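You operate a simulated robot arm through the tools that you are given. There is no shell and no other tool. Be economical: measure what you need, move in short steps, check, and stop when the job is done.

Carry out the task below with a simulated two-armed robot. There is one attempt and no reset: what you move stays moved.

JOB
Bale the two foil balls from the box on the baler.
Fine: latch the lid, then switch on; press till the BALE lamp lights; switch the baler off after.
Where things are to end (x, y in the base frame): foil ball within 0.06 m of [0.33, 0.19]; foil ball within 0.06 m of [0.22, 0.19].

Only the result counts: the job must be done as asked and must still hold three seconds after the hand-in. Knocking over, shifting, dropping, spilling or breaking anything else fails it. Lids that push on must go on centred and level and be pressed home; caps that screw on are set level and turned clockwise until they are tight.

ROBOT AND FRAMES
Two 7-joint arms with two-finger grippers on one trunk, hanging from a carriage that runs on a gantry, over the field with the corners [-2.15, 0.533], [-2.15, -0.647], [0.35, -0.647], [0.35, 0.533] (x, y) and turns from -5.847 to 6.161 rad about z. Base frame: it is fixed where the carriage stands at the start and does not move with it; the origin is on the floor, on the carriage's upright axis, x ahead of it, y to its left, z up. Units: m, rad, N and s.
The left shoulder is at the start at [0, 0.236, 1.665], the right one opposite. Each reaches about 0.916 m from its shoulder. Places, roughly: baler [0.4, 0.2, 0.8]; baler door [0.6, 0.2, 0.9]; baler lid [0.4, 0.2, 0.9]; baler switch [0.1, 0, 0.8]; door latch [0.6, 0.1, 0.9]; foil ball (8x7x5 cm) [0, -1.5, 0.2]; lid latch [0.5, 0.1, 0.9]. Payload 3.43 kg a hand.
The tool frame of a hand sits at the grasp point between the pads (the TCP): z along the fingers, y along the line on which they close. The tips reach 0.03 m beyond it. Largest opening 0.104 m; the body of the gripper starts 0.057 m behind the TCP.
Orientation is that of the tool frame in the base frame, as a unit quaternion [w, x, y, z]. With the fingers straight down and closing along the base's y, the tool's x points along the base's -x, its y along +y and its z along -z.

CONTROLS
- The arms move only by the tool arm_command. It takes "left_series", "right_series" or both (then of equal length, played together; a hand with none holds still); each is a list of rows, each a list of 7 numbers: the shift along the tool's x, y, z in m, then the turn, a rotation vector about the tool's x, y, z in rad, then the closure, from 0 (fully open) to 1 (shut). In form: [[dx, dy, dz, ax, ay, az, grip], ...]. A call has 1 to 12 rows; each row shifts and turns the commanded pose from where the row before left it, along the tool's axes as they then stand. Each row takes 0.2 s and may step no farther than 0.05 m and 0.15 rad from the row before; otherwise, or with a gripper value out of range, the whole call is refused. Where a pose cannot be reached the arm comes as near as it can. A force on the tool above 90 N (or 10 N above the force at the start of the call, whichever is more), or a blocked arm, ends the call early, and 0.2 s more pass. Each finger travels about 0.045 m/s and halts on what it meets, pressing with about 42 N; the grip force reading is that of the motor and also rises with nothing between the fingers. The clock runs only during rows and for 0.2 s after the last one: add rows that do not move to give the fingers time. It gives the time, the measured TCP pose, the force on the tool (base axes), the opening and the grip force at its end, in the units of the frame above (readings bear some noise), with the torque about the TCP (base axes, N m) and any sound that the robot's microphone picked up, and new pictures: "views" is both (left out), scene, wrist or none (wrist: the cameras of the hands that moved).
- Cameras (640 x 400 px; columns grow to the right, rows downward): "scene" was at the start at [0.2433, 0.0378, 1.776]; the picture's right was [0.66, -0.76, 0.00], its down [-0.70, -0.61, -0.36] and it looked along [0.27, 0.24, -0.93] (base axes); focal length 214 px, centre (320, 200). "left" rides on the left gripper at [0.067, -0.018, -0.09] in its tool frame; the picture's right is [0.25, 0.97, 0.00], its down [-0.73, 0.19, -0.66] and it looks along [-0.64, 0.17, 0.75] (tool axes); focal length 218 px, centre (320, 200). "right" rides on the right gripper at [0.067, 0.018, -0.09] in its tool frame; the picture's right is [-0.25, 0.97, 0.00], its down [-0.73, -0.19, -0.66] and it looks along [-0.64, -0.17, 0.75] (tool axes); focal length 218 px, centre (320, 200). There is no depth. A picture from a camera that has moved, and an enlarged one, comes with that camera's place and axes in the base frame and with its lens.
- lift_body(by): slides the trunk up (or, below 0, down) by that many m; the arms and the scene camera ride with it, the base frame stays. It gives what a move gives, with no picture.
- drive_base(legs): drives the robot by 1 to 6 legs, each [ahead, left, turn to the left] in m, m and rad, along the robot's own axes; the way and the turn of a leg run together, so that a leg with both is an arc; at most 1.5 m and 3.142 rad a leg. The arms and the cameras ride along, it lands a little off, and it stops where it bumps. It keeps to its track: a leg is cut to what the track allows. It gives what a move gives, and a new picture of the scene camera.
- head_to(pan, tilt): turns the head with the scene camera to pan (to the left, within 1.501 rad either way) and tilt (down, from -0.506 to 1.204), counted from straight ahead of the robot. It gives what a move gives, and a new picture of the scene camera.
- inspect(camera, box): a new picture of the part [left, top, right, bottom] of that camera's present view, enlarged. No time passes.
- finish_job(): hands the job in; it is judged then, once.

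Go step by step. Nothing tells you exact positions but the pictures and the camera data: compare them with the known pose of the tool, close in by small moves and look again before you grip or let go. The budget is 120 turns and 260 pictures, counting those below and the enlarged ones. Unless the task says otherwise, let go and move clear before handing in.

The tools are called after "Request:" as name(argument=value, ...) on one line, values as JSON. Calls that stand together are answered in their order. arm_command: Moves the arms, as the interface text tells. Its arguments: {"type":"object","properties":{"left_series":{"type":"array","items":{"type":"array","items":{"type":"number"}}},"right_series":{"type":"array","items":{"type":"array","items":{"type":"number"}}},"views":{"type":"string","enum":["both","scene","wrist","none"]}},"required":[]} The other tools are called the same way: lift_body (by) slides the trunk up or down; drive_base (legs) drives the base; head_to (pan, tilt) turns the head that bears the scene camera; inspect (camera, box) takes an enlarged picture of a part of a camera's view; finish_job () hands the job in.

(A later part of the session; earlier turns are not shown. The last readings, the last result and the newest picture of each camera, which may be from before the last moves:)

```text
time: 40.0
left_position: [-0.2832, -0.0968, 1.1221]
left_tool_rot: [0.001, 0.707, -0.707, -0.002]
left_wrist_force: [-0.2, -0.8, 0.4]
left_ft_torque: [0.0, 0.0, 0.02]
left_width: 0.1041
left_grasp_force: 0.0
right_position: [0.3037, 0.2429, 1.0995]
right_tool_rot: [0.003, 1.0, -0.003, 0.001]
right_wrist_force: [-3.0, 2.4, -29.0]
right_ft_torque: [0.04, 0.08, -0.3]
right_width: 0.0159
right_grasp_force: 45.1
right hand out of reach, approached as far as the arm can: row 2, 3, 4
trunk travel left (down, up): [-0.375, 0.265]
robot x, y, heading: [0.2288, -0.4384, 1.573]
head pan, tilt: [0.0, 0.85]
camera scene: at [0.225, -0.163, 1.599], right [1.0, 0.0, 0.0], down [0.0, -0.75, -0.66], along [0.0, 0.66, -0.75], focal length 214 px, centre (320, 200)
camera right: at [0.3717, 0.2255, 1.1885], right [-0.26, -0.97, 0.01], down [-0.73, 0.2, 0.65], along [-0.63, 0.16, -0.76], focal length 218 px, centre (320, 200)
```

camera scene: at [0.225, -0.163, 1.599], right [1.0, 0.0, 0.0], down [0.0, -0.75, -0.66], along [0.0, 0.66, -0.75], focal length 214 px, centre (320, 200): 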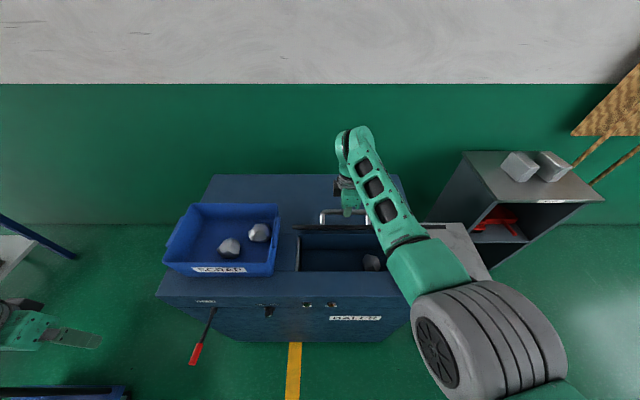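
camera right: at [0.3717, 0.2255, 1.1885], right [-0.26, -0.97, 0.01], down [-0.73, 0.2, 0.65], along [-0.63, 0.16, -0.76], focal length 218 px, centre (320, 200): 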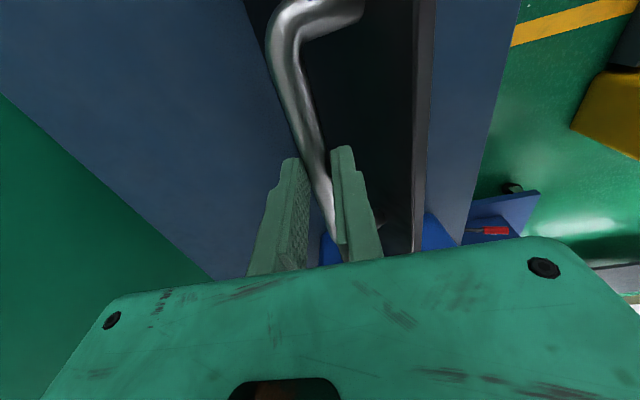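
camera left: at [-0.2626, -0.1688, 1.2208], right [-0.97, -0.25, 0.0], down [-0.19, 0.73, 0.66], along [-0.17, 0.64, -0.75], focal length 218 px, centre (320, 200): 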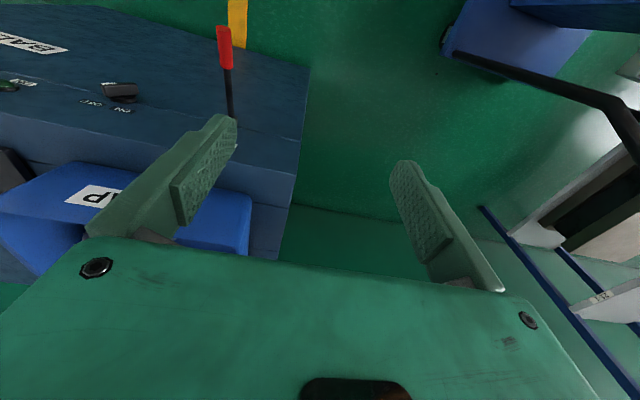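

The lid is ~55–60° open and the arm is at its limit; a foil object is already in the chamber's right end. From here the handle path is almost level in +y, so I'll drive ahead a bit to finish opening.

Request:
drive_base(legs=[[0.06, 0, 0]])

Request:
inspect(camera="scene", box=[270, 200, 430, 300])

```text
time: 40.9
left_position: [-0.2824, -0.0334, 1.1228]
left_tool_rot: [-0.001, 0.708, -0.706, -0.001]
left_wrist_force: [1.1, 0.0, 1.0]
left_ft_torque: [0.02, 0.01, -0.02]
left_width: 0.1039
left_grasp_force: 0.1
right_position: [0.3047, 0.3093, 1.1074]
right_tool_rot: [-0.004, 1.0, -0.003, 0.0]
right_wrist_force: [0.2, -1.0, 7.9]
right_ft_torque: [0.05, -0.03, 0.03]
right_width: 0.0
right_grasp_force: 35.1
trunk travel left (down, up): [-0.375, 0.265]
robot x, y, heading: [0.2288, -0.3786, 1.571]
head pan, tilt: [0.0, 0.85]
camera scene: at [0.2255, -0.1004, 1.6002], right [1.0, 0.0, 0.0], down [0.0, -0.75, -0.66], along [0.0, 0.66, -0.75], focal length 214 px, centre (320, 200)
```

scene: 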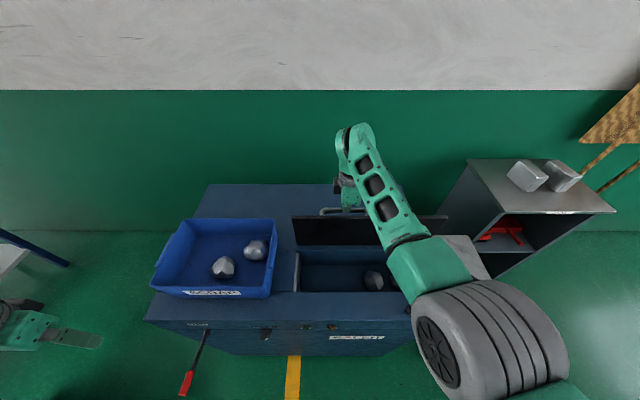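

```text
4.00 times, centred on (350, 250) of scene
camera zoom: at [0.2255, -0.1004, 1.6002], right [1.0, 0.0, 0.0], down [0.0, -0.75, -0.66], along [0.0, 0.66, -0.75], focal length 858 px, centre (200, 0)
```

zoom: 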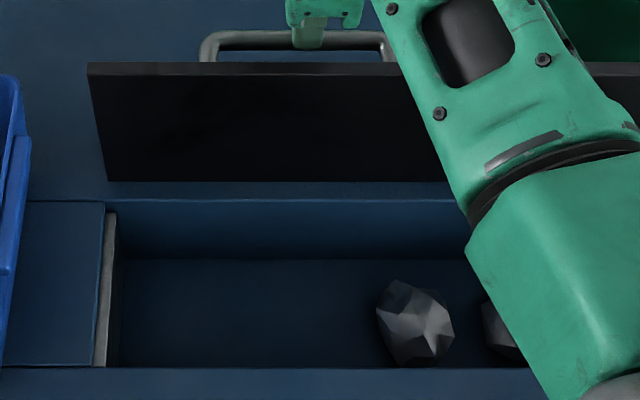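

The fingers slipped off the bar but the lid seems to be standing open. I'll raise the right hand clear and check the lid.

Request:
arm_command(right_series=[[0, 0, -0.03, 0, 0, 0, 1], [0, 0, -0.04, 0, 0, 0, 1], [0, 0, -0.04, 0, 0, 0, 0.5], [0, 0, 0, 0, 0, 0, 0.5]])

```text
time: 41.9
left_position: [-0.2811, -0.034, 1.1224]
left_tool_rot: [-0.001, 0.708, -0.706, -0.002]
left_wrist_force: [-0.3, 0.0, 0.0]
left_ft_torque: [0.02, 0.02, 0.01]
left_width: 0.1041
left_grasp_force: 0.0
right_position: [0.3038, 0.3069, 1.2169]
right_tool_rot: [-0.004, 1.0, -0.003, -0.001]
right_wrist_force: [-0.2, 0.7, -0.3]
right_ft_torque: [0.02, -0.02, -0.03]
right_width: 0.0518
right_grasp_force: 0.7
trunk travel left (down, up): [-0.375, 0.265]
robot x, y, heading: [0.2223, -0.3806, 1.575]
head pan, tilt: [0.0, 0.85]
camera scene: at [0.2254, -0.1008, 1.5997], right [1.0, 0.0, 0.0], down [0.0, -0.75, -0.66], along [0.0, 0.66, -0.75], focal length 214 px, centre (320, 200)
camera right: at [0.3715, 0.2881, 1.3064], right [-0.26, -0.97, -0.01], down [-0.73, 0.19, 0.66], along [-0.64, 0.18, -0.75], focal length 218 px, centre (320, 200)
```

scene: 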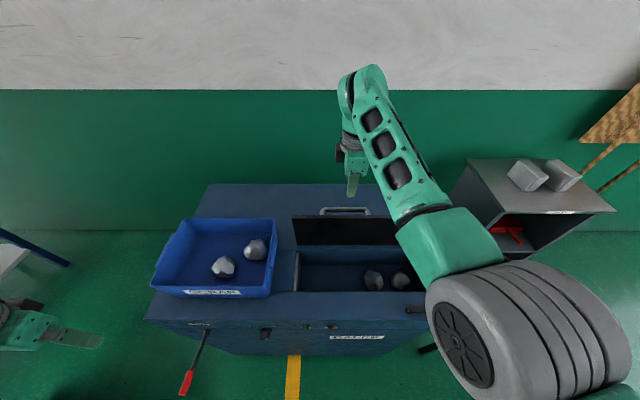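
right: 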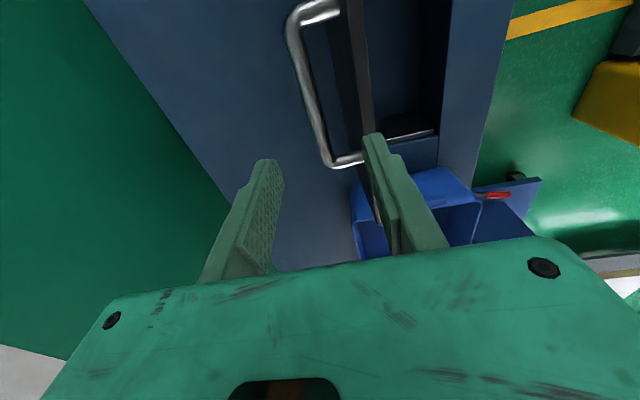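

The lid stays open. I'll withdraw the right arm to the side and bring the left hand over the scrap box.

Request:
arm_command(left_series=[[-0.0258, -0.0393, -0.005, 0, 0, 0, 0], [-0.0258, -0.0393, -0.005, 0, 0, 0, 0], [-0.0258, -0.0393, -0.005, 0, 0, 0, 0], [-0.0258, -0.0393, -0.005, 0, 0, 0, 0], [-0.0258, -0.0393, -0.005, 0, 0, 0, 0], [-0.0258, -0.0393, -0.005, 0, 0, 0, 0], [0, 0, 0, 0, 0, 0, 0]], right_series=[[0.03, 0.038, -0.005, 0, 0, 0, 0.5], [0.03, 0.038, -0.005, 0, 0, 0, 0.5], [0.03, 0.038, 0, 0, 0, 0, 0.5], [0.03, 0.038, 0, 0, 0, 0, 0.5], [0.03, 0.038, 0, 0, 0, 0, 0.5], [0.03, 0.038, 0, 0, 0, 0, 0.5], [0.03, 0, 0, 0, 0, 0, 0.5]])

```text
time: 43.5
left_position: [-0.0494, 0.1241, 1.1483]
left_tool_rot: [0.0, 0.708, -0.706, -0.002]
left_wrist_force: [-0.2, -0.9, 0.3]
left_ft_torque: [0.0, -0.05, 0.0]
left_width: 0.1042
left_grasp_force: 0.0
left hand out of reach, approached as far as the arm can: row 1
right_position: [0.5155, 0.1347, 1.1911]
right_tool_rot: [-0.003, 1.0, -0.002, -0.001]
right_wrist_force: [0.4, -0.2, -0.7]
right_ft_torque: [0.03, -0.01, -0.02]
right_width: 0.0521
right_grasp_force: 0.1
right hand out of reach, approached as far as the arm can: row 5, 6
trunk travel left (down, up): [-0.375, 0.265]
robot x, y, heading: [0.2263, -0.3769, 1.575]
head pan, tilt: [0.0, 0.85]
camera scene: at [0.2255, -0.1008, 1.5997], right [1.0, 0.0, 0.0], down [0.0, -0.75, -0.66], along [0.0, 0.66, -0.75], focal length 214 px, centre (320, 200)
camera right: at [0.5837, 0.1159, 1.2817], right [-0.26, -0.97, -0.01], down [-0.73, 0.19, 0.66], along [-0.64, 0.17, -0.75], focal length 218 px, centre (320, 200)
camera left: at [-0.0313, 0.0559, 1.238], right [-0.97, -0.25, 0.0], down [-0.19, 0.73, 0.66], along [-0.17, 0.64, -0.75], focal length 218 px, centre (320, 200)
```

scene: 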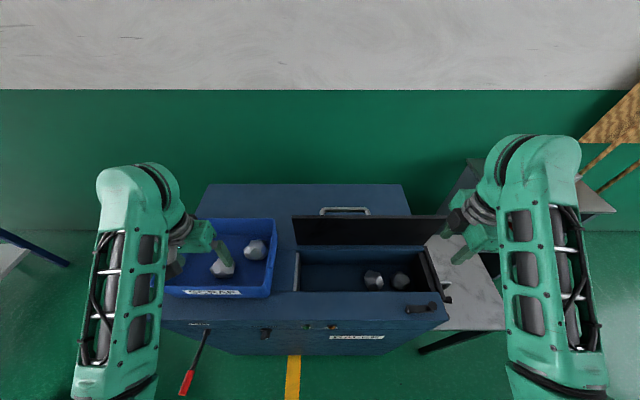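
right: 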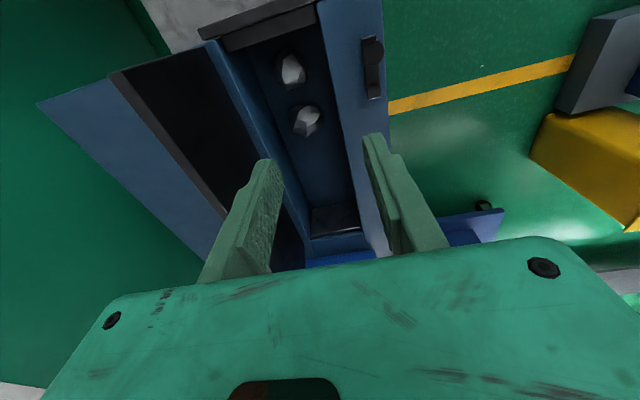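
left: 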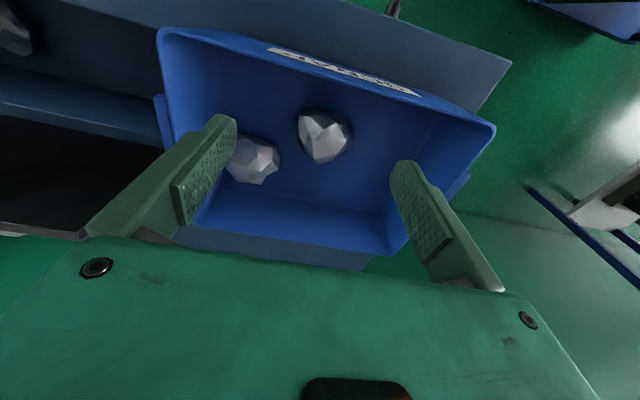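

Request:
inspect(camera="left", box=[150, 20, 510, 245])

Request:
inspect(camera="scene", box=[140, 205, 300, 305])

```text
1.78 times, centred on (330, 132) of left
camera zoom: at [-0.0313, 0.0559, 1.238], right [-0.97, -0.25, 0.0], down [-0.19, 0.73, 0.66], along [-0.17, 0.64, -0.75], focal length 388 px, centre (302, 320)
```

zoom: 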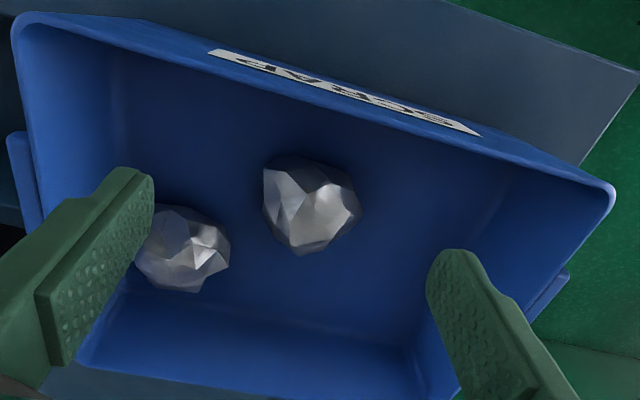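

```text
4.00 times, centred on (220, 255) of scene
camera zoom: at [0.2255, -0.1008, 1.5997], right [1.0, 0.0, 0.0], down [0.0, -0.75, -0.66], along [0.0, 0.66, -0.75], focal length 858 px, centre (720, -20)
```

zoom: 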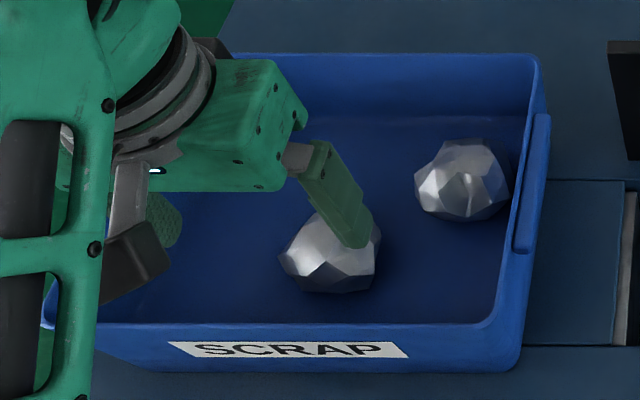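

Balls: A ≈ (0.016, 0.239), B ≈ (-0.071, 0.177), z≈0.965; chamber already holds two at x≈0.42 and 0.52 (z≈0.824). I'll turn the left hand 90° to close along y, over ball A.

Request:
arm_command(left_series=[[-0.0383, -0.0217, 0, 0, 0, 0, 0], [-0.0383, -0.0217, 0, 0, 0, 0, 0], [-0.0383, -0.0217, 0, 0, 0, 0.15, 0], [0, 0, 0, 0, 0, 0.15, 0], [0, 0, 0, 0, 0, 0.15, 0], [0, 0, 0, 0, 0, 0.15, 0], [0, 0, 0, 0, 0, 0.15, 0], [0, 0, 0, 0, 0, 0.15, 0], [0, 0, 0, 0, 0, 0.15, 0], [0, 0, 0, 0, 0, 0.15, 0], [0, 0, 0, 0, 0, 0.15, 0], [0, 0, 0, 0, 0, 0.15, 0]])

```text
time: 46.1
left_position: [0.0175, 0.238, 1.1487]
left_tool_rot: [-0.001, -0.035, 0.999, 0.002]
left_wrist_force: [0.5, 0.0, 0.4]
left_ft_torque: [0.02, -0.02, 0.0]
left_width: 0.104
left_grasp_force: 0.1
right_position: [0.5162, 0.1353, 1.1939]
right_tool_rot: [-0.004, 1.0, -0.002, 0.0]
right_wrist_force: [0.0, 0.4, -0.2]
right_ft_torque: [-0.01, -0.01, 0.01]
right_width: 0.0517
right_grasp_force: 0.1
trunk travel left (down, up): [-0.375, 0.265]
robot x, y, heading: [0.2242, -0.3823, 1.571]
head pan, tilt: [0.0, 0.85]
camera scene: at [0.2254, -0.1008, 1.5997], right [1.0, 0.0, 0.0], down [0.0, -0.75, -0.66], along [0.0, 0.66, -0.75], focal length 214 px, centre (320, 200)
camera left: at [-0.0469, 0.2146, 1.24], right [-0.32, 0.95, 0.0], down [0.72, 0.24, 0.66], along [0.62, 0.21, -0.75], focal length 218 px, centre (320, 200)
```

scene: 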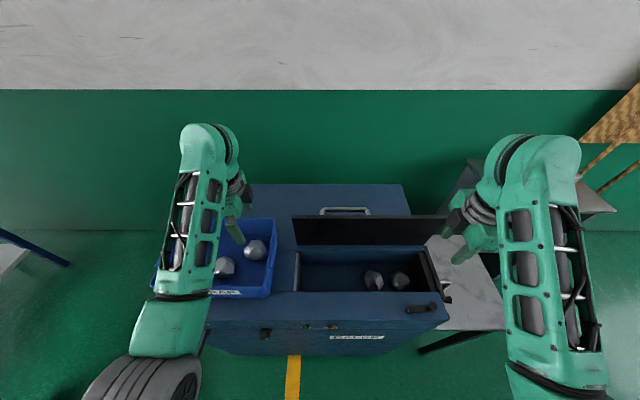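
left: 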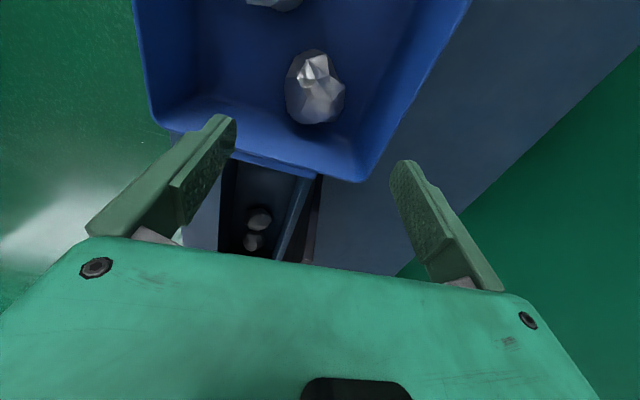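

Ball A lines up at (0.018, 0.235). Descend and grip.

Request:
arm_command(left_series=[[0, -0.002, 0.04, 0, 0, 0.07, 0], [0, 0, 0.045, 0, 0, 0, 0], [0, 0, 0.045, 0, 0, 0, 0], [0, 0, 0.045, 0, 0, 0, 0], [0, 0, 0, 0, 0, 0, 0.1], [0, 0, 0, 0, 0, 0, 0.1]], views="wrist")

```text
time: 47.4
left_position: [0.0172, 0.2449, 0.9947]
left_tool_rot: [0.001, -0.005, 1.0, 0.02]
left_wrist_force: [-4.1, -3.3, 19.1]
left_ft_torque: [-1.13, 0.25, -0.2]
left_width: 0.0913
left_grasp_force: 0.0
right_position: [0.5136, 0.135, 1.1911]
right_tool_rot: [-0.004, 1.0, -0.001, 0.0]
right_wrist_force: [0.2, 0.4, -0.5]
right_ft_torque: [0.03, -0.01, 0.01]
right_width: 0.0521
right_grasp_force: 0.2
trunk travel left (down, up): [-0.375, 0.265]
robot x, y, heading: [0.2285, -0.3825, 1.576]
head pan, tilt: [0.0, 0.85]
stopped in row 6 (left hand): the force on the tool passed its limit at 91 N (the readings are from after the stop); the commanded pose is now the measured one
camera left: at [-0.0492, 0.2221, 1.0832], right [-0.26, 0.96, 0.04], down [0.73, 0.17, 0.67], along [0.64, 0.2, -0.74], focal length 218 px, centre (320, 200)
```

left: 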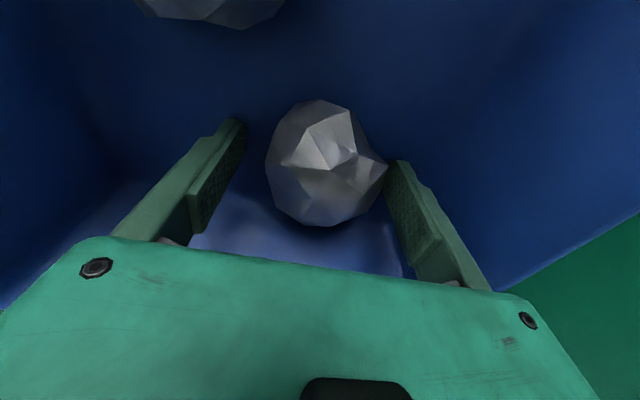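

A fingertip touched the box floor (tip z≈0.965), so I'm at depth. Level the hand, back up a few mm and close on the ball.

Request:
arm_command(left_series=[[0, 0, -0.006, 0.04, 0, 0, 0.1], [0, 0, 0, 0, 0, 0, 0.5], [0, 0, 0, 0, 0, 0, 0.9], [0, 0, 0, 0, 0, 0, 0.9], [0, 0, 0, 0, 0, 0, 0.9], [0, 0, 0, 0, 0, 0, 0.9]], views="wrist")

```text
time: 48.8
left_position: [0.0211, 0.2414, 0.9964]
left_tool_rot: [0.002, -0.003, 1.0, -0.005]
left_wrist_force: [0.4, -0.1, -0.3]
left_ft_torque: [-0.02, -0.01, -0.01]
left_width: 0.0607
left_grasp_force: 42.3
right_position: [0.5153, 0.1344, 1.1929]
right_tool_rot: [-0.003, 1.0, -0.001, 0.0]
right_wrist_force: [0.6, -0.5, -0.3]
right_ft_torque: [0.02, 0.0, 0.04]
right_width: 0.052
right_grasp_force: 0.0
trunk travel left (down, up): [-0.375, 0.265]
robot x, y, heading: [0.2227, -0.3789, 1.572]
head pan, tilt: [0.0, 0.85]
camera left: at [-0.047, 0.224, 1.0854], right [-0.26, 0.97, -0.01], down [0.73, 0.2, 0.66], along [0.64, 0.16, -0.75], focal length 218 px, centre (320, 200)
```

left: 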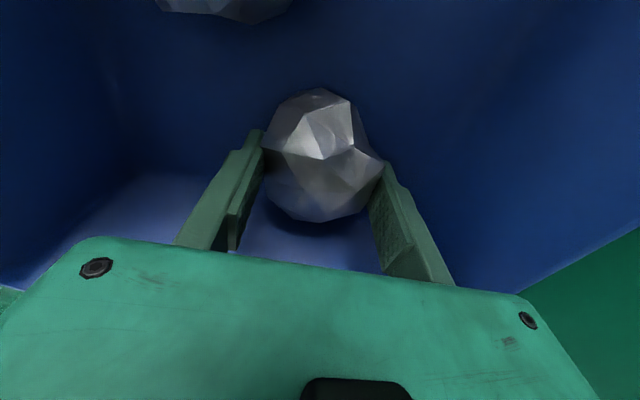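

Gripped (width 0.061). Lift ball A, and meanwhile turn the right hand back to neutral.

Request:
arm_command(left_series=[[0, 0, -0.04, 0, 0, 0, 0.9], [0, 0, -0.04, 0, 0, 0, 0.9], [0, 0, -0.04, 0, 0, 0, 0.9], [0, 0, -0.04, 0, 0, 0, 0.9], [0, 0, 0, 0, 0, 0, 0.9], [0, 0, 0, 0, 0, 0, 0.9], [0, 0, 0, 0, 0, 0, 0.9], [0, 0, 0, 0, 0, 0, 0.9], [0, 0, 0, 0, 0, 0, 0.9], [0, 0, 0, 0, 0, 0, 0.9], [0, 0, 0, 0, 0, 0, 0.9]], right_series=[[0, 0.02, 0, 0, 0, 0.15, 0.5], [0, 0, 0, 0, 0, 0.15, 0.5], [0, 0, 0, 0, 0, 0.15, 0.5], [0, 0, 0, 0, 0, 0.15, 0.5], [0, 0, 0, 0, 0, 0.15, 0.5], [0, 0, 0, 0, 0, 0.15, 0.5], [0, 0, 0, 0, 0, 0.15, 0.5], [0, 0, 0, 0, 0, 0.15, 0.5], [0, 0, 0, 0, 0, 0.15, 0.5], [0, 0, 0, 0, 0, 0.15, 0.5], [0, 0, 0, 0, 0, 0.07, 0.5]], views="none")

Request:
arm_command(right_series=[[0.04, -0.02, 0, 0, 0, 0, 0.5], [0.04, -0.02, 0, 0, 0, 0, 0.5], [0.04, -0.02, 0, 0, 0, 0, 0.5], [0.04, -0.02, 0, 0, 0, 0, 0.5]], left_series=[[-0.04, -0.006, 0, 0, 0, 0, 0.9], [-0.04, -0.006, 0, 0, 0, 0, 0.9], [-0.04, -0.006, 0, 0, 0, 0, 0.9], [-0.04, -0.006, 0, 0, 0, 0, 0.9]])

```text
time: 51.2
left_position: [0.0186, 0.2422, 1.1534]
left_tool_rot: [0.003, -0.003, 1.0, -0.004]
left_wrist_force: [0.5, 0.0, -0.4]
left_ft_torque: [0.02, -0.01, -0.02]
left_width: 0.0105
left_grasp_force: 0.1
right_position: [0.5161, 0.1257, 1.1841]
right_tool_rot: [0.003, -0.706, 0.708, 0.003]
right_wrist_force: [0.1, 0.4, -0.2]
right_ft_torque: [0.0, 0.02, 0.0]
right_width: 0.0522
right_grasp_force: 0.0
right hand out of reach, approached as far as the arm can: row 1
trunk travel left (down, up): [-0.375, 0.265]
robot x, y, heading: [0.2235, -0.3786, 1.572]
head pan, tilt: [0.0, 0.85]
```

```text
time: 52.2
left_position: [0.1819, 0.2205, 1.1536]
left_tool_rot: [0.002, -0.004, 1.0, -0.005]
left_wrist_force: [-0.4, 0.0, -0.4]
left_ft_torque: [-0.02, -0.01, 0.03]
left_width: 0.0104
left_grasp_force: 0.0
right_position: [0.6067, 0.0118, 1.1148]
right_tool_rot: [0.004, -0.707, 0.708, 0.003]
right_wrist_force: [0.0, 0.1, -0.2]
right_ft_torque: [0.02, 0.01, -0.01]
right_width: 0.0521
right_grasp_force: 0.1
right hand out of reach, approached as far as the arm can: row 1, 2, 3, 4
trunk travel left (down, up): [-0.375, 0.265]
robot x, y, heading: [0.2231, -0.3811, 1.574]
head pan, tilt: [0.0, 0.85]
camera scene: at [0.2256, -0.1016, 1.5996], right [1.0, 0.0, 0.0], down [0.0, -0.75, -0.66], along [0.0, 0.66, -0.75], focal length 214 px, centre (320, 200)
camera right: at [0.5894, -0.0573, 1.2036], right [-0.97, 0.25, 0.0], down [0.19, 0.72, 0.66], along [0.17, 0.64, -0.75], focal length 218 px, centre (320, 200)
camera left: at [0.1147, 0.202, 1.2437], right [-0.26, 0.97, -0.01], down [0.72, 0.2, 0.66], along [0.64, 0.16, -0.75], focal length 218 px, centre (320, 200)
```

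scene: 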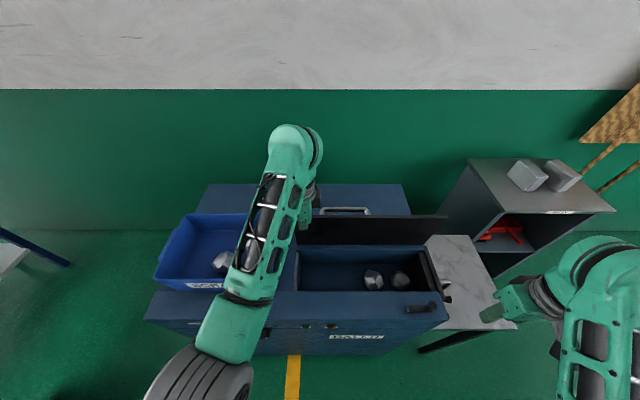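
right: 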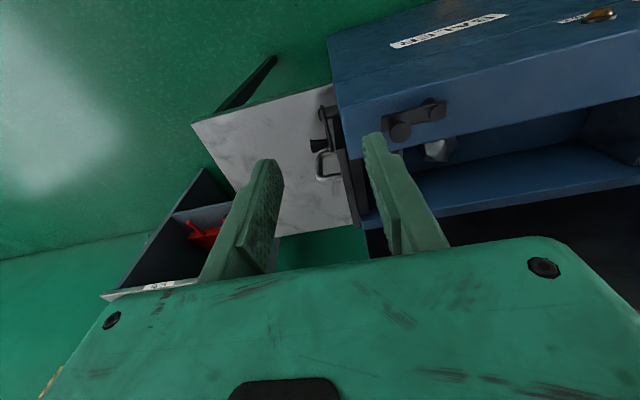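
left: 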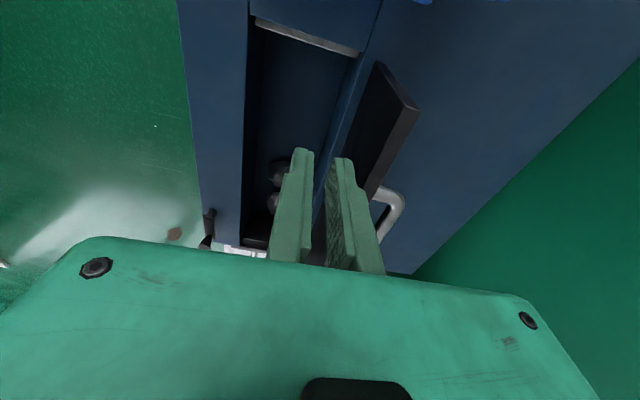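

The ball slipped out — the grip was too high. Go back over the box and look.

Request:
arm_command(left_series=[[0.045, 0.003, 0, 0, 0, 0, 0], [0.045, 0.003, 0, 0, 0, 0, 0], [0.045, 0.003, 0, 0, 0, 0, 0], [0.045, 0.003, 0, 0, 0, 0, 0], [0.03, 0, 0, 0, 0, 0, 0], [0, 0, 0, 0, 0, 0, 0]])

```text
time: 53.6
left_position: [-0.0299, 0.2313, 1.1566]
left_tool_rot: [0.003, -0.004, 1.0, -0.004]
left_wrist_force: [-0.2, -0.3, -0.2]
left_ft_torque: [0.02, 0.03, 0.0]
left_width: 0.1041
left_grasp_force: 0.1
right_position: [0.6063, 0.0114, 1.1158]
right_tool_rot: [0.004, -0.706, 0.708, 0.003]
right_wrist_force: [1.3, 0.7, 0.9]
right_ft_torque: [0.0, 0.0, 0.03]
right_width: 0.0519
right_grasp_force: 0.0
trunk travel left (down, up): [-0.375, 0.265]
robot x, y, heading: [0.2226, -0.3803, 1.572]
head pan, tilt: [0.0, 0.85]
camera scene: at [0.2254, -0.1012, 1.5997], right [1.0, 0.0, 0.0], down [0.0, -0.75, -0.66], along [0.0, 0.66, -0.75], focal length 214 px, centre (320, 200)
camera left: at [-0.0967, 0.2131, 1.2471], right [-0.26, 0.97, -0.01], down [0.73, 0.2, 0.66], along [0.64, 0.16, -0.75], focal length 218 px, centre (320, 200)
```

scene: 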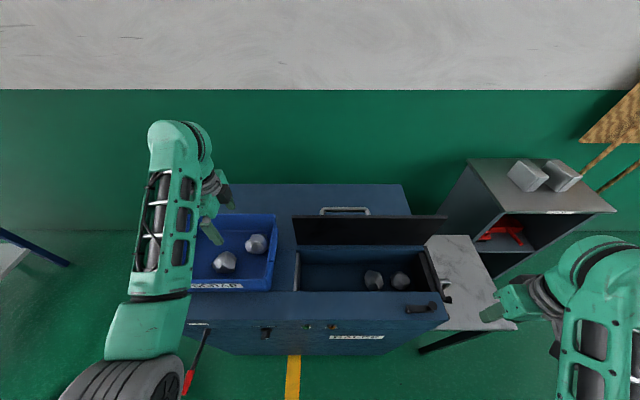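
left: 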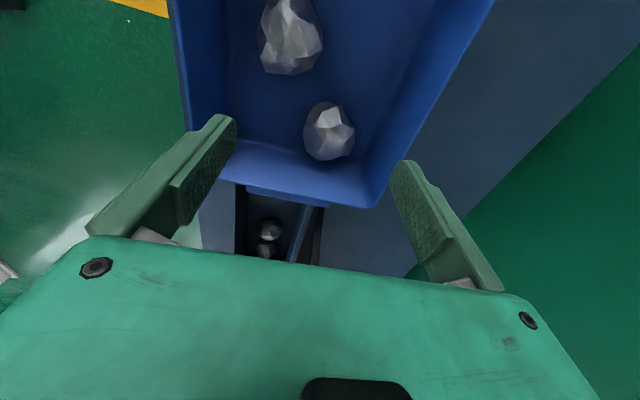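

Request:
inspect(camera="scene", box=[140, 205, 300, 305])

Request:
inspect(camera="left", box=[160, 0, 480, 200])

```text
4.00 times, centred on (220, 255) of scene
camera zoom: at [0.2254, -0.1012, 1.5997], right [1.0, 0.0, 0.0], down [0.0, -0.75, -0.66], along [0.0, 0.66, -0.75], focal length 858 px, centre (720, -20)
```

zoom: 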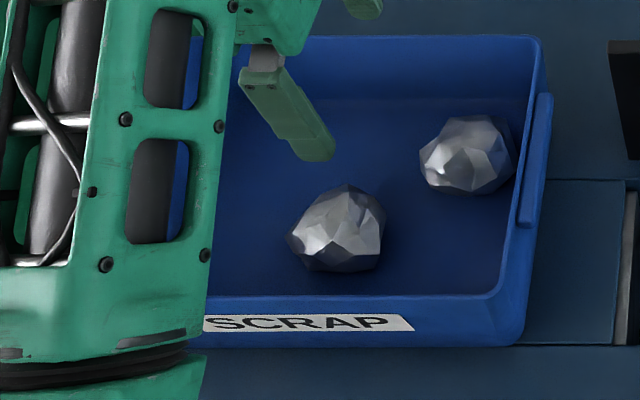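

```text
2.00 times, centred on (320, 100) of left
camera zoom: at [-0.0967, 0.2131, 1.2471], right [-0.26, 0.97, -0.01], down [0.73, 0.2, 0.66], along [0.64, 0.16, -0.75], focal length 436 px, centre (320, 400)
```

zoom: 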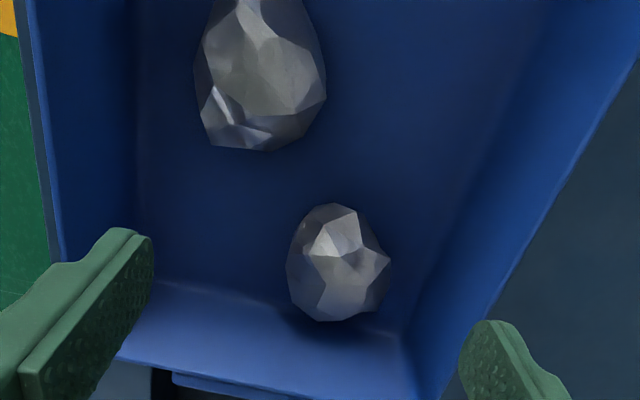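

The box got nudged about 2.5 cm in +y (finger on its sloped back wall); I'll restore that later once it's empty. Ball A is now ≈ (0.017, 0.254, 0.972). Go in with a narrower opening to clear the wall.

Request:
arm_command(left_series=[[-0.024, 0.011, 0, 0, 0, 0, 0.18], [-0.023, 0.0105, 0, 0, 0, 0, 0.18], [0, 0, 0.045, 0, 0, 0, 0.18], [0, 0, 0.045, 0, 0, 0, 0.18], [0, 0, 0.045, 0, 0, 0, 0.18], [0, 0, 0.02, 0, 0, 0, 0.18], [0, 0, 0.01, 0, 0, 0, 0.18], [0, 0, 0.01, 0, 0, 0, 0.18]], views="wrist")

```text
time: 55.4
left_position: [0.018, 0.2558, 0.9904]
left_tool_rot: [0.003, -0.004, 1.0, 0.002]
left_wrist_force: [-0.4, -15.8, 48.3]
left_ft_torque: [-2.8, 0.18, -0.07]
left_width: 0.0842
left_grasp_force: 0.1
right_position: [0.6042, 0.0109, 1.1165]
right_tool_rot: [0.005, -0.707, 0.707, 0.004]
right_wrist_force: [-0.4, -1.0, 0.2]
right_ft_torque: [0.03, 0.02, 0.01]
right_width: 0.052
right_grasp_force: 0.0
trunk travel left (down, up): [-0.375, 0.265]
robot x, y, heading: [0.2243, -0.3833, 1.576]
head pan, tilt: [0.0, 0.85]
camera left: at [-0.05, 0.236, 1.0806], right [-0.26, 0.97, 0.0], down [0.72, 0.19, 0.66], along [0.64, 0.18, -0.75], focal length 218 px, centre (320, 200)
```

left: 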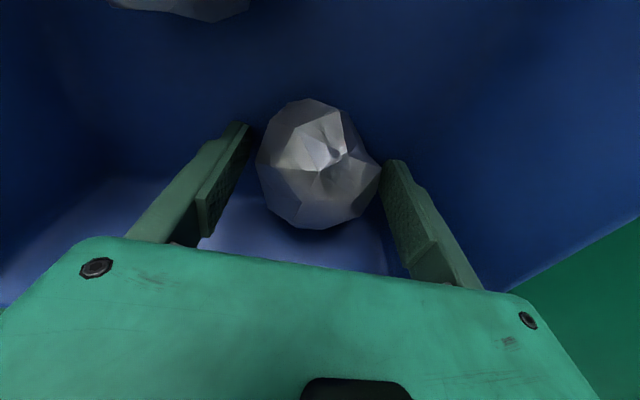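

The +y finger is touching the back wall's slope. I'll hold the ball lightly at this height and slide it away from the wall before gripping lower.

Request:
arm_command(left_series=[[0, 0, -0.006, 0, 0, 0, 0.2], [0, 0, 0, 0, 0, 0, 0.5], [0, 0, 0, 0, 0, 0, 0.5], [0, 0, 0, 0, 0, 0, 0.5], [0, -0.015, 0, 0, 0, 0, 0.5], [0, -0.015, 0, 0, 0, 0, 0.5], [0, -0.015, 0, 0, 0, 0, 0.5], [0, 0, 0, 0, 0, 0, 0.15], [0, 0, 0, 0, 0, 0, 0.15], [0, 0, 0, 0, 0, 0, 0.15]], views="both")

```text
time: 57.6
left_position: [0.0167, 0.2059, 0.9895]
left_tool_rot: [0.003, -0.004, 1.0, -0.003]
left_wrist_force: [0.1, -9.1, 30.2]
left_ft_torque: [0.92, 0.1, 0.19]
left_width: 0.0771
left_grasp_force: 0.2
right_position: [0.6061, 0.0114, 1.1155]
right_tool_rot: [0.004, -0.707, 0.708, 0.004]
right_wrist_force: [0.2, 0.2, -0.2]
right_ft_torque: [0.0, -0.01, 0.01]
right_width: 0.0518
right_grasp_force: 0.0
trunk travel left (down, up): [-0.375, 0.265]
robot x, y, heading: [0.2236, -0.3802, 1.569]
head pan, tilt: [0.0, 0.85]
camera scene: at [0.2249, -0.1007, 1.6001], right [1.0, 0.0, 0.0], down [0.0, -0.75, -0.66], along [0.0, 0.66, -0.75], focal length 214 px, centre (320, 200)
camera left: at [-0.0502, 0.1881, 1.0796], right [-0.26, 0.97, -0.01], down [0.72, 0.2, 0.66], along [0.64, 0.17, -0.75], focal length 218 px, centre (320, 200)
```

scene: 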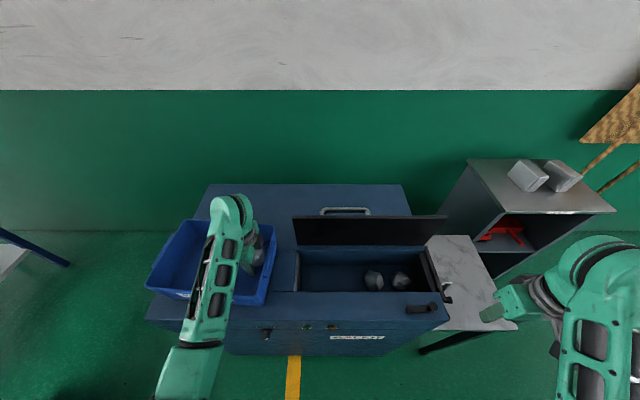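
left: 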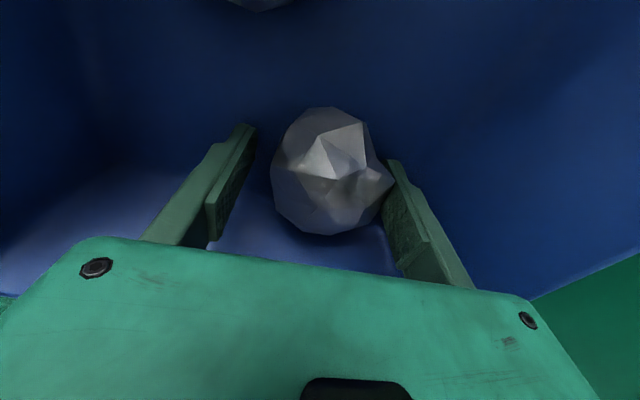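

The fingertips are actually on the box floor (z≈0.96), and the box moved back with the drag. Now raise a hair, close firmly and lift slowly.

Request:
arm_command(left_series=[[0, 0, -0.004, 0, 0, 0, 0.2], [0, 0.004, 0, 0, 0, 0, 1], [0, 0, 0, 0, 0, 0, 1], [0, 0, 0, 0, 0, 0, 1], [0, 0, 0, 0, 0, 0, 1], [0, 0, -0.015, 0, 0, 0, 1], [0, 0, -0.015, 0, 0, 0, 1], [0, 0, -0.015, 0, 0, 0, 1], [0, 0, 0, 0, 0, 0, 1]], views="wrist")

```text
time: 59.6
left_position: [0.017, 0.2093, 1.0354]
left_tool_rot: [0.003, -0.004, 1.0, -0.005]
left_wrist_force: [0.0, 0.0, -0.4]
left_ft_torque: [0.0, -0.02, -0.01]
left_width: 0.0606
left_grasp_force: 41.7
right_position: [0.6065, 0.0116, 1.1145]
right_tool_rot: [0.005, -0.706, 0.708, 0.004]
right_wrist_force: [0.1, 0.3, 0.3]
right_ft_torque: [0.01, 0.01, 0.01]
right_width: 0.052
right_grasp_force: 0.0
trunk travel left (down, up): [-0.375, 0.265]
robot x, y, heading: [0.2246, -0.383, 1.571]
head pan, tilt: [0.0, 0.85]
camera left: at [-0.0499, 0.1919, 1.1262], right [-0.26, 0.97, -0.01], down [0.73, 0.2, 0.66], along [0.64, 0.16, -0.75], focal length 218 px, centre (320, 200)
```

left: 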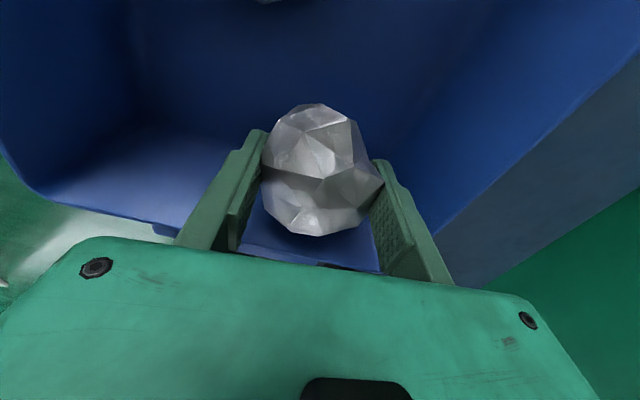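

Held. Lift on gently, then carry to above the chamber.

Request:
arm_command(left_series=[[0, 0, -0.02, 0, 0, 0, 1], [0, 0, -0.02, 0, 0, 0, 1], [0, 0, -0.025, 0, 0, 0, 1], [0, 0, -0.025, 0, 0, 0, 1], [0, 0, -0.01, 0, 0, 0, 1], [-0.02, 0, 0, 0, 0, 0, 1], [-0.03, -0.003, 0, 0, 0, 0, 1], [-0.03, -0.003, 0, 0, 0, 0, 1], [-0.03, -0.003, 0, 0, 0, 0, 1], [-0.03, -0.003, 0, 0, 0, 0, 1], [-0.03, -0.003, 0, 0, 0, 0, 1], [0, 0, 0, 0, 0, 0, 1]])

```text
time: 62.2
left_position: [0.1867, 0.1979, 1.1365]
left_tool_rot: [0.003, -0.005, 1.0, -0.004]
left_wrist_force: [0.3, -0.3, -1.6]
left_ft_torque: [-0.02, 0.0, -0.03]
left_width: 0.0605
left_grasp_force: 41.6
right_position: [0.6058, 0.0121, 1.1153]
right_tool_rot: [0.003, -0.706, 0.708, 0.003]
right_wrist_force: [-0.3, -0.1, -0.1]
right_ft_torque: [0.0, 0.0, -0.03]
right_width: 0.0518
right_grasp_force: 0.1
trunk travel left (down, up): [-0.375, 0.265]
robot x, y, heading: [0.2273, -0.3815, 1.575]
head pan, tilt: [0.0, 0.85]
camera scene: at [0.2252, -0.1012, 1.5997], right [1.0, 0.0, 0.0], down [0.0, -0.75, -0.66], along [0.0, 0.66, -0.75], focal length 214 px, centre (320, 200)
camera left: at [0.1195, 0.1793, 1.2271], right [-0.26, 0.97, -0.01], down [0.73, 0.2, 0.66], along [0.64, 0.16, -0.75], focal length 218 px, centre (320, 200)
```

scene: 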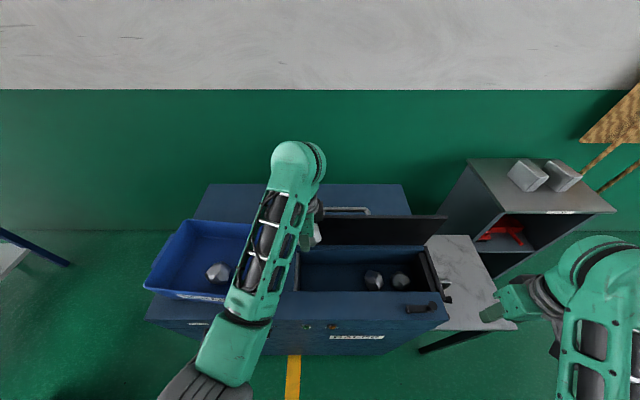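
left: 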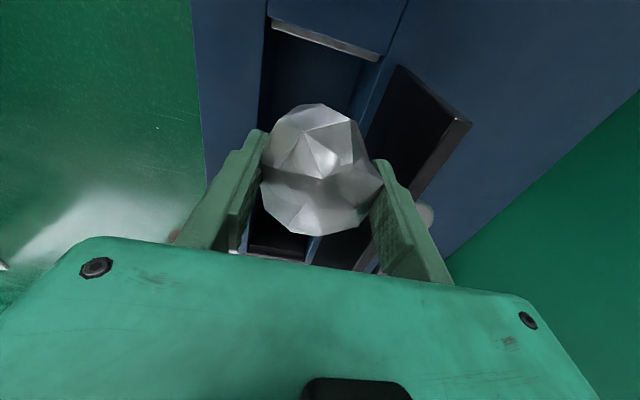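

Request:
arm_command(left_series=[[-0.03, -0.002, 0, 0, 0, 0, 1], [-0.04, -0.002, 0, 0, 0, 0, 1], [-0.04, -0.002, 0, 0, 0, 0, 1], [-0.03, -0.002, 0, 0, 0, 0, 1], [0, 0, 0.03, 0, 0, 0, 1], [0, 0, 0.04, 0, 0, 0, 1], [0, 0, 0.04, 0, 0, 0, 1], [0, 0, 0.04, 0, 0, 0, 1], [0, 0, 0.04, 0, 0, 0, 1], [0, 0, 0, 0, 0, 0, 1]])

```text
time: 64.4
left_position: [0.328, 0.1869, 0.9457]
left_tool_rot: [0.003, -0.004, 1.0, -0.004]
left_wrist_force: [0.7, 0.2, -0.2]
left_ft_torque: [-0.03, 0.0, 0.02]
left_width: 0.0606
left_grasp_force: 42.2
right_position: [0.606, 0.0107, 1.1148]
right_tool_rot: [0.004, -0.707, 0.707, 0.004]
right_wrist_force: [-0.2, 0.3, 0.4]
right_ft_torque: [0.0, 0.0, 0.02]
right_width: 0.0519
right_grasp_force: 0.1
trunk travel left (down, up): [-0.375, 0.265]
robot x, y, heading: [0.225, -0.3816, 1.572]
head pan, tilt: [0.0, 0.85]
camera scene: at [0.2253, -0.1011, 1.5997], right [1.0, 0.0, 0.0], down [0.0, -0.75, -0.66], along [0.0, 0.66, -0.75], focal length 214 px, centre (320, 200)
camera left: at [0.2603, 0.1694, 1.0355], right [-0.26, 0.97, -0.01], down [0.72, 0.2, 0.66], along [0.64, 0.16, -0.75], focal length 218 px, centre (320, 200)
```

scene: 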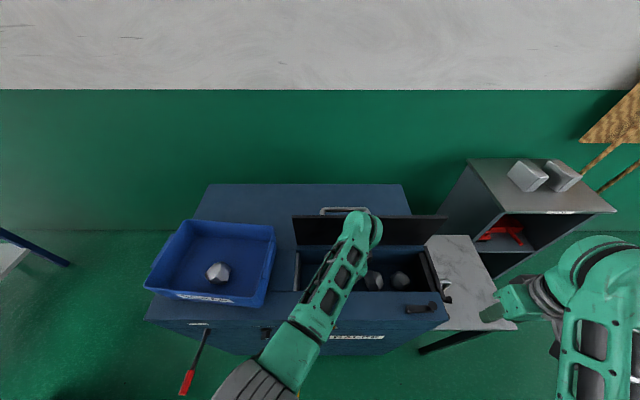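
left: 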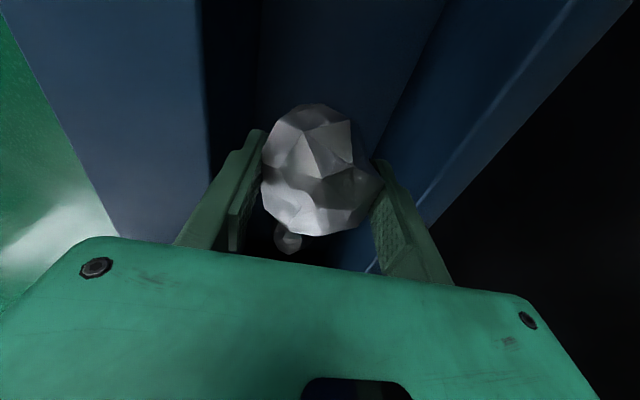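

Request:
arm_command(left_series=[[0, 0, 0.03, 0, 0, 0, 1], [0, 0, 0.03, 0, 0, 0, 1], [0, 0, 0.025, 0, 0, 0, 1], [0, 0, 0.015, 0, 0, 0, 1], [0, 0, 0.01, 0, 0, 0, 1], [0, 0, 0, 0, 0, 0, 1]], views="wrist")

```text
time: 65.8
left_position: [0.3203, 0.1693, 0.8596]
left_tool_rot: [0.004, -0.004, 1.0, -0.002]
left_wrist_force: [-5.3, -12.2, 33.6]
left_ft_torque: [-0.89, 0.45, 0.0]
left_width: 0.0599
left_grasp_force: 42.2
left hand out of reach, approached as far as the arm can: row 2, 3, 4, 5
right_position: [0.6048, 0.0112, 1.114]
right_tool_rot: [0.004, -0.706, 0.708, 0.003]
right_wrist_force: [0.1, -0.1, -0.2]
right_ft_torque: [0.03, 0.01, -0.03]
right_width: 0.0519
right_grasp_force: 0.0
trunk travel left (down, up): [-0.375, 0.265]
robot x, y, heading: [0.227, -0.3827, 1.576]
head pan, tilt: [0.0, 0.85]
camera left: at [0.2534, 0.1512, 0.9501], right [-0.26, 0.97, -0.01], down [0.72, 0.2, 0.66], along [0.64, 0.17, -0.75], focal length 218 px, centre (320, 200)
```

left: 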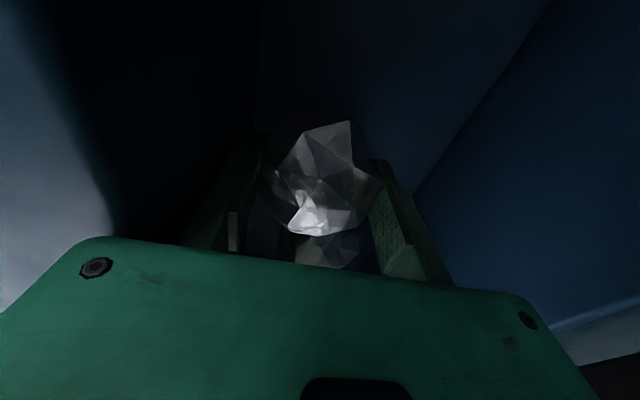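

The arm is at its reach limit and leaning on the front wall; back up, then lower the trunk 0.1.

Request:
arm_command(left_series=[[0, 0, -0.04, 0, 0, 0, 1], [-0.01, 0.019, -0.05, 0, 0, 0, 1], [0, 0, -0.03, 0, 0, 0, 1], [0, 0, 0, 0, 0, 0, 1]], right_series=[[0, 0, -0.03, 0, 0, 0, 0.5], [0, 0, -0.04, 0, 0, 0, 0.5], [0, 0, -0.03, 0, 0, 0, 0.5], [0, 0, 0, 0, 0, 0, 0.5]], views="none")

Request:
lift_body(by=-0.1)

Request:
arm_command(left_series=[[0, 0, 0, 0, 0, 0, 1]], views="both")

```text
refused: row 2 steps farther than a row can; nothing moved
```

```text
time: 66.2
left_position: [0.3241, 0.172, 0.8606]
left_tool_rot: [0.008, -0.007, 1.0, -0.001]
left_wrist_force: [-0.3, 0.5, -1.0]
left_ft_torque: [-0.04, 0.0, 0.0]
left_width: 0.0602
left_grasp_force: 42.2
right_position: [0.6056, 0.0125, 1.1105]
right_tool_rot: [0.005, -0.707, 0.707, 0.005]
right_wrist_force: [-0.2, 1.0, 0.0]
right_ft_torque: [-0.02, 0.02, 0.02]
right_width: 0.0521
right_grasp_force: 0.1
trunk travel left (down, up): [-0.371, 0.269]
robot x, y, heading: [0.2293, -0.3829, 1.575]
head pan, tilt: [0.0, 0.85]
stopped: the force on the tool passed its limit at 112 N (the readings are from after the stop); the commanded pose is now the measured one
```

```text
time: 66.6
left_position: [0.3239, 0.1714, 0.859]
left_tool_rot: [0.008, -0.006, 1.0, -0.001]
left_wrist_force: [-0.5, 0.0, -0.7]
left_ft_torque: [-0.01, 0.01, 0.0]
left_width: 0.0602
left_grasp_force: 42.3
right_position: [0.6058, 0.0114, 1.1111]
right_tool_rot: [0.004, -0.706, 0.708, 0.003]
right_wrist_force: [0.2, 0.5, 1.2]
right_ft_torque: [0.0, 0.0, 0.02]
right_width: 0.0521
right_grasp_force: 0.1
trunk travel left (down, up): [-0.371, 0.269]
robot x, y, heading: [0.2244, -0.3841, 1.572]
head pan, tilt: [0.0, 0.85]
camera scene: at [0.225, -0.1016, 1.5952], right [1.0, 0.0, 0.0], down [0.0, -0.75, -0.66], along [0.0, 0.66, -0.75], focal length 214 px, centre (320, 200)
camera left: at [0.2562, 0.1525, 0.95], right [-0.26, 0.96, -0.01], down [0.72, 0.2, 0.67], along [0.64, 0.17, -0.75], focal length 218 px, centre (320, 200)
```

scene: 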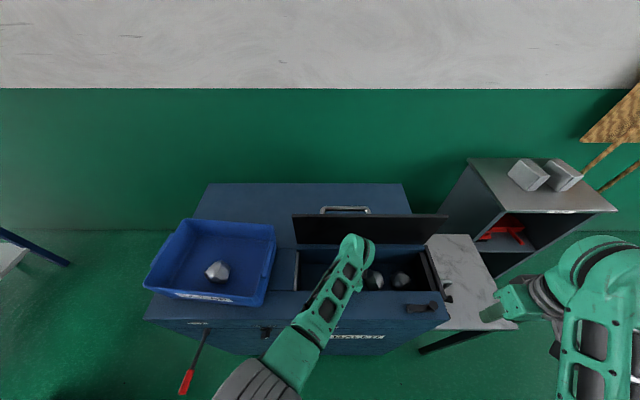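
left: 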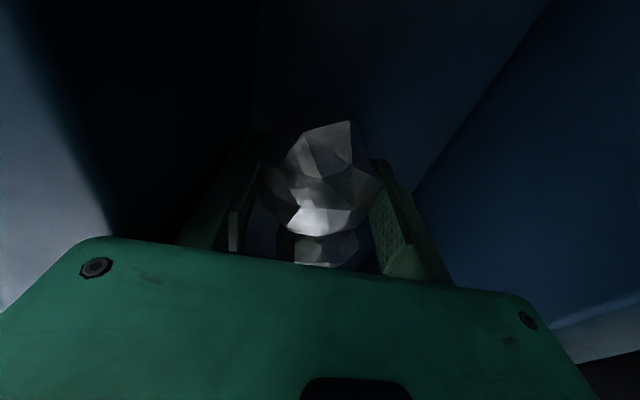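

Contact at tip z≈0.83 suggests the ball is at the chamber floor. Ease up slightly, shift back and release.

Request:
arm_command(left_series=[[0, 0, -0.006, 0, 0, 0, 1], [-0.003, 0.01, 0, 0, 0, 0, 1], [0, 0, 0, 0, 0, 0, 0.25], [0, 0, 0, 0, 0, 0, 0.25], [0, 0, 0, 0, 0, 0, 0.25]], views="wrist")

```text
time: 67.8
left_position: [0.3241, 0.1778, 0.8695]
left_tool_rot: [0.008, -0.006, 1.0, -0.002]
left_wrist_force: [-0.4, -0.4, -1.0]
left_ft_torque: [0.0, -0.02, 0.0]
left_width: 0.0779
left_grasp_force: 0.1
left hand out of reach, approached as far as the arm can: row 2
right_position: [0.6046, 0.011, 1.1099]
right_tool_rot: [0.004, -0.706, 0.708, 0.004]
right_wrist_force: [0.3, 0.5, -0.2]
right_ft_torque: [0.01, -0.02, 0.01]
right_width: 0.052
right_grasp_force: 0.1
trunk travel left (down, up): [-0.371, 0.269]
robot x, y, heading: [0.2252, -0.3846, 1.57]
head pan, tilt: [0.0, 0.85]
camera left: at [0.2563, 0.1586, 0.958], right [-0.27, 0.96, -0.01], down [0.72, 0.2, 0.67], along [0.64, 0.17, -0.74], focal length 218 px, centre (320, 200)
```

left: 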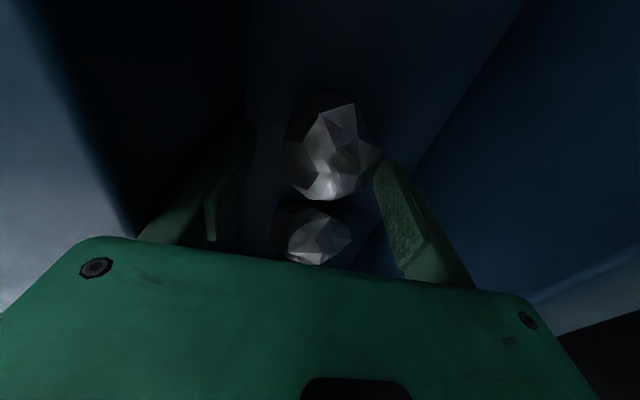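

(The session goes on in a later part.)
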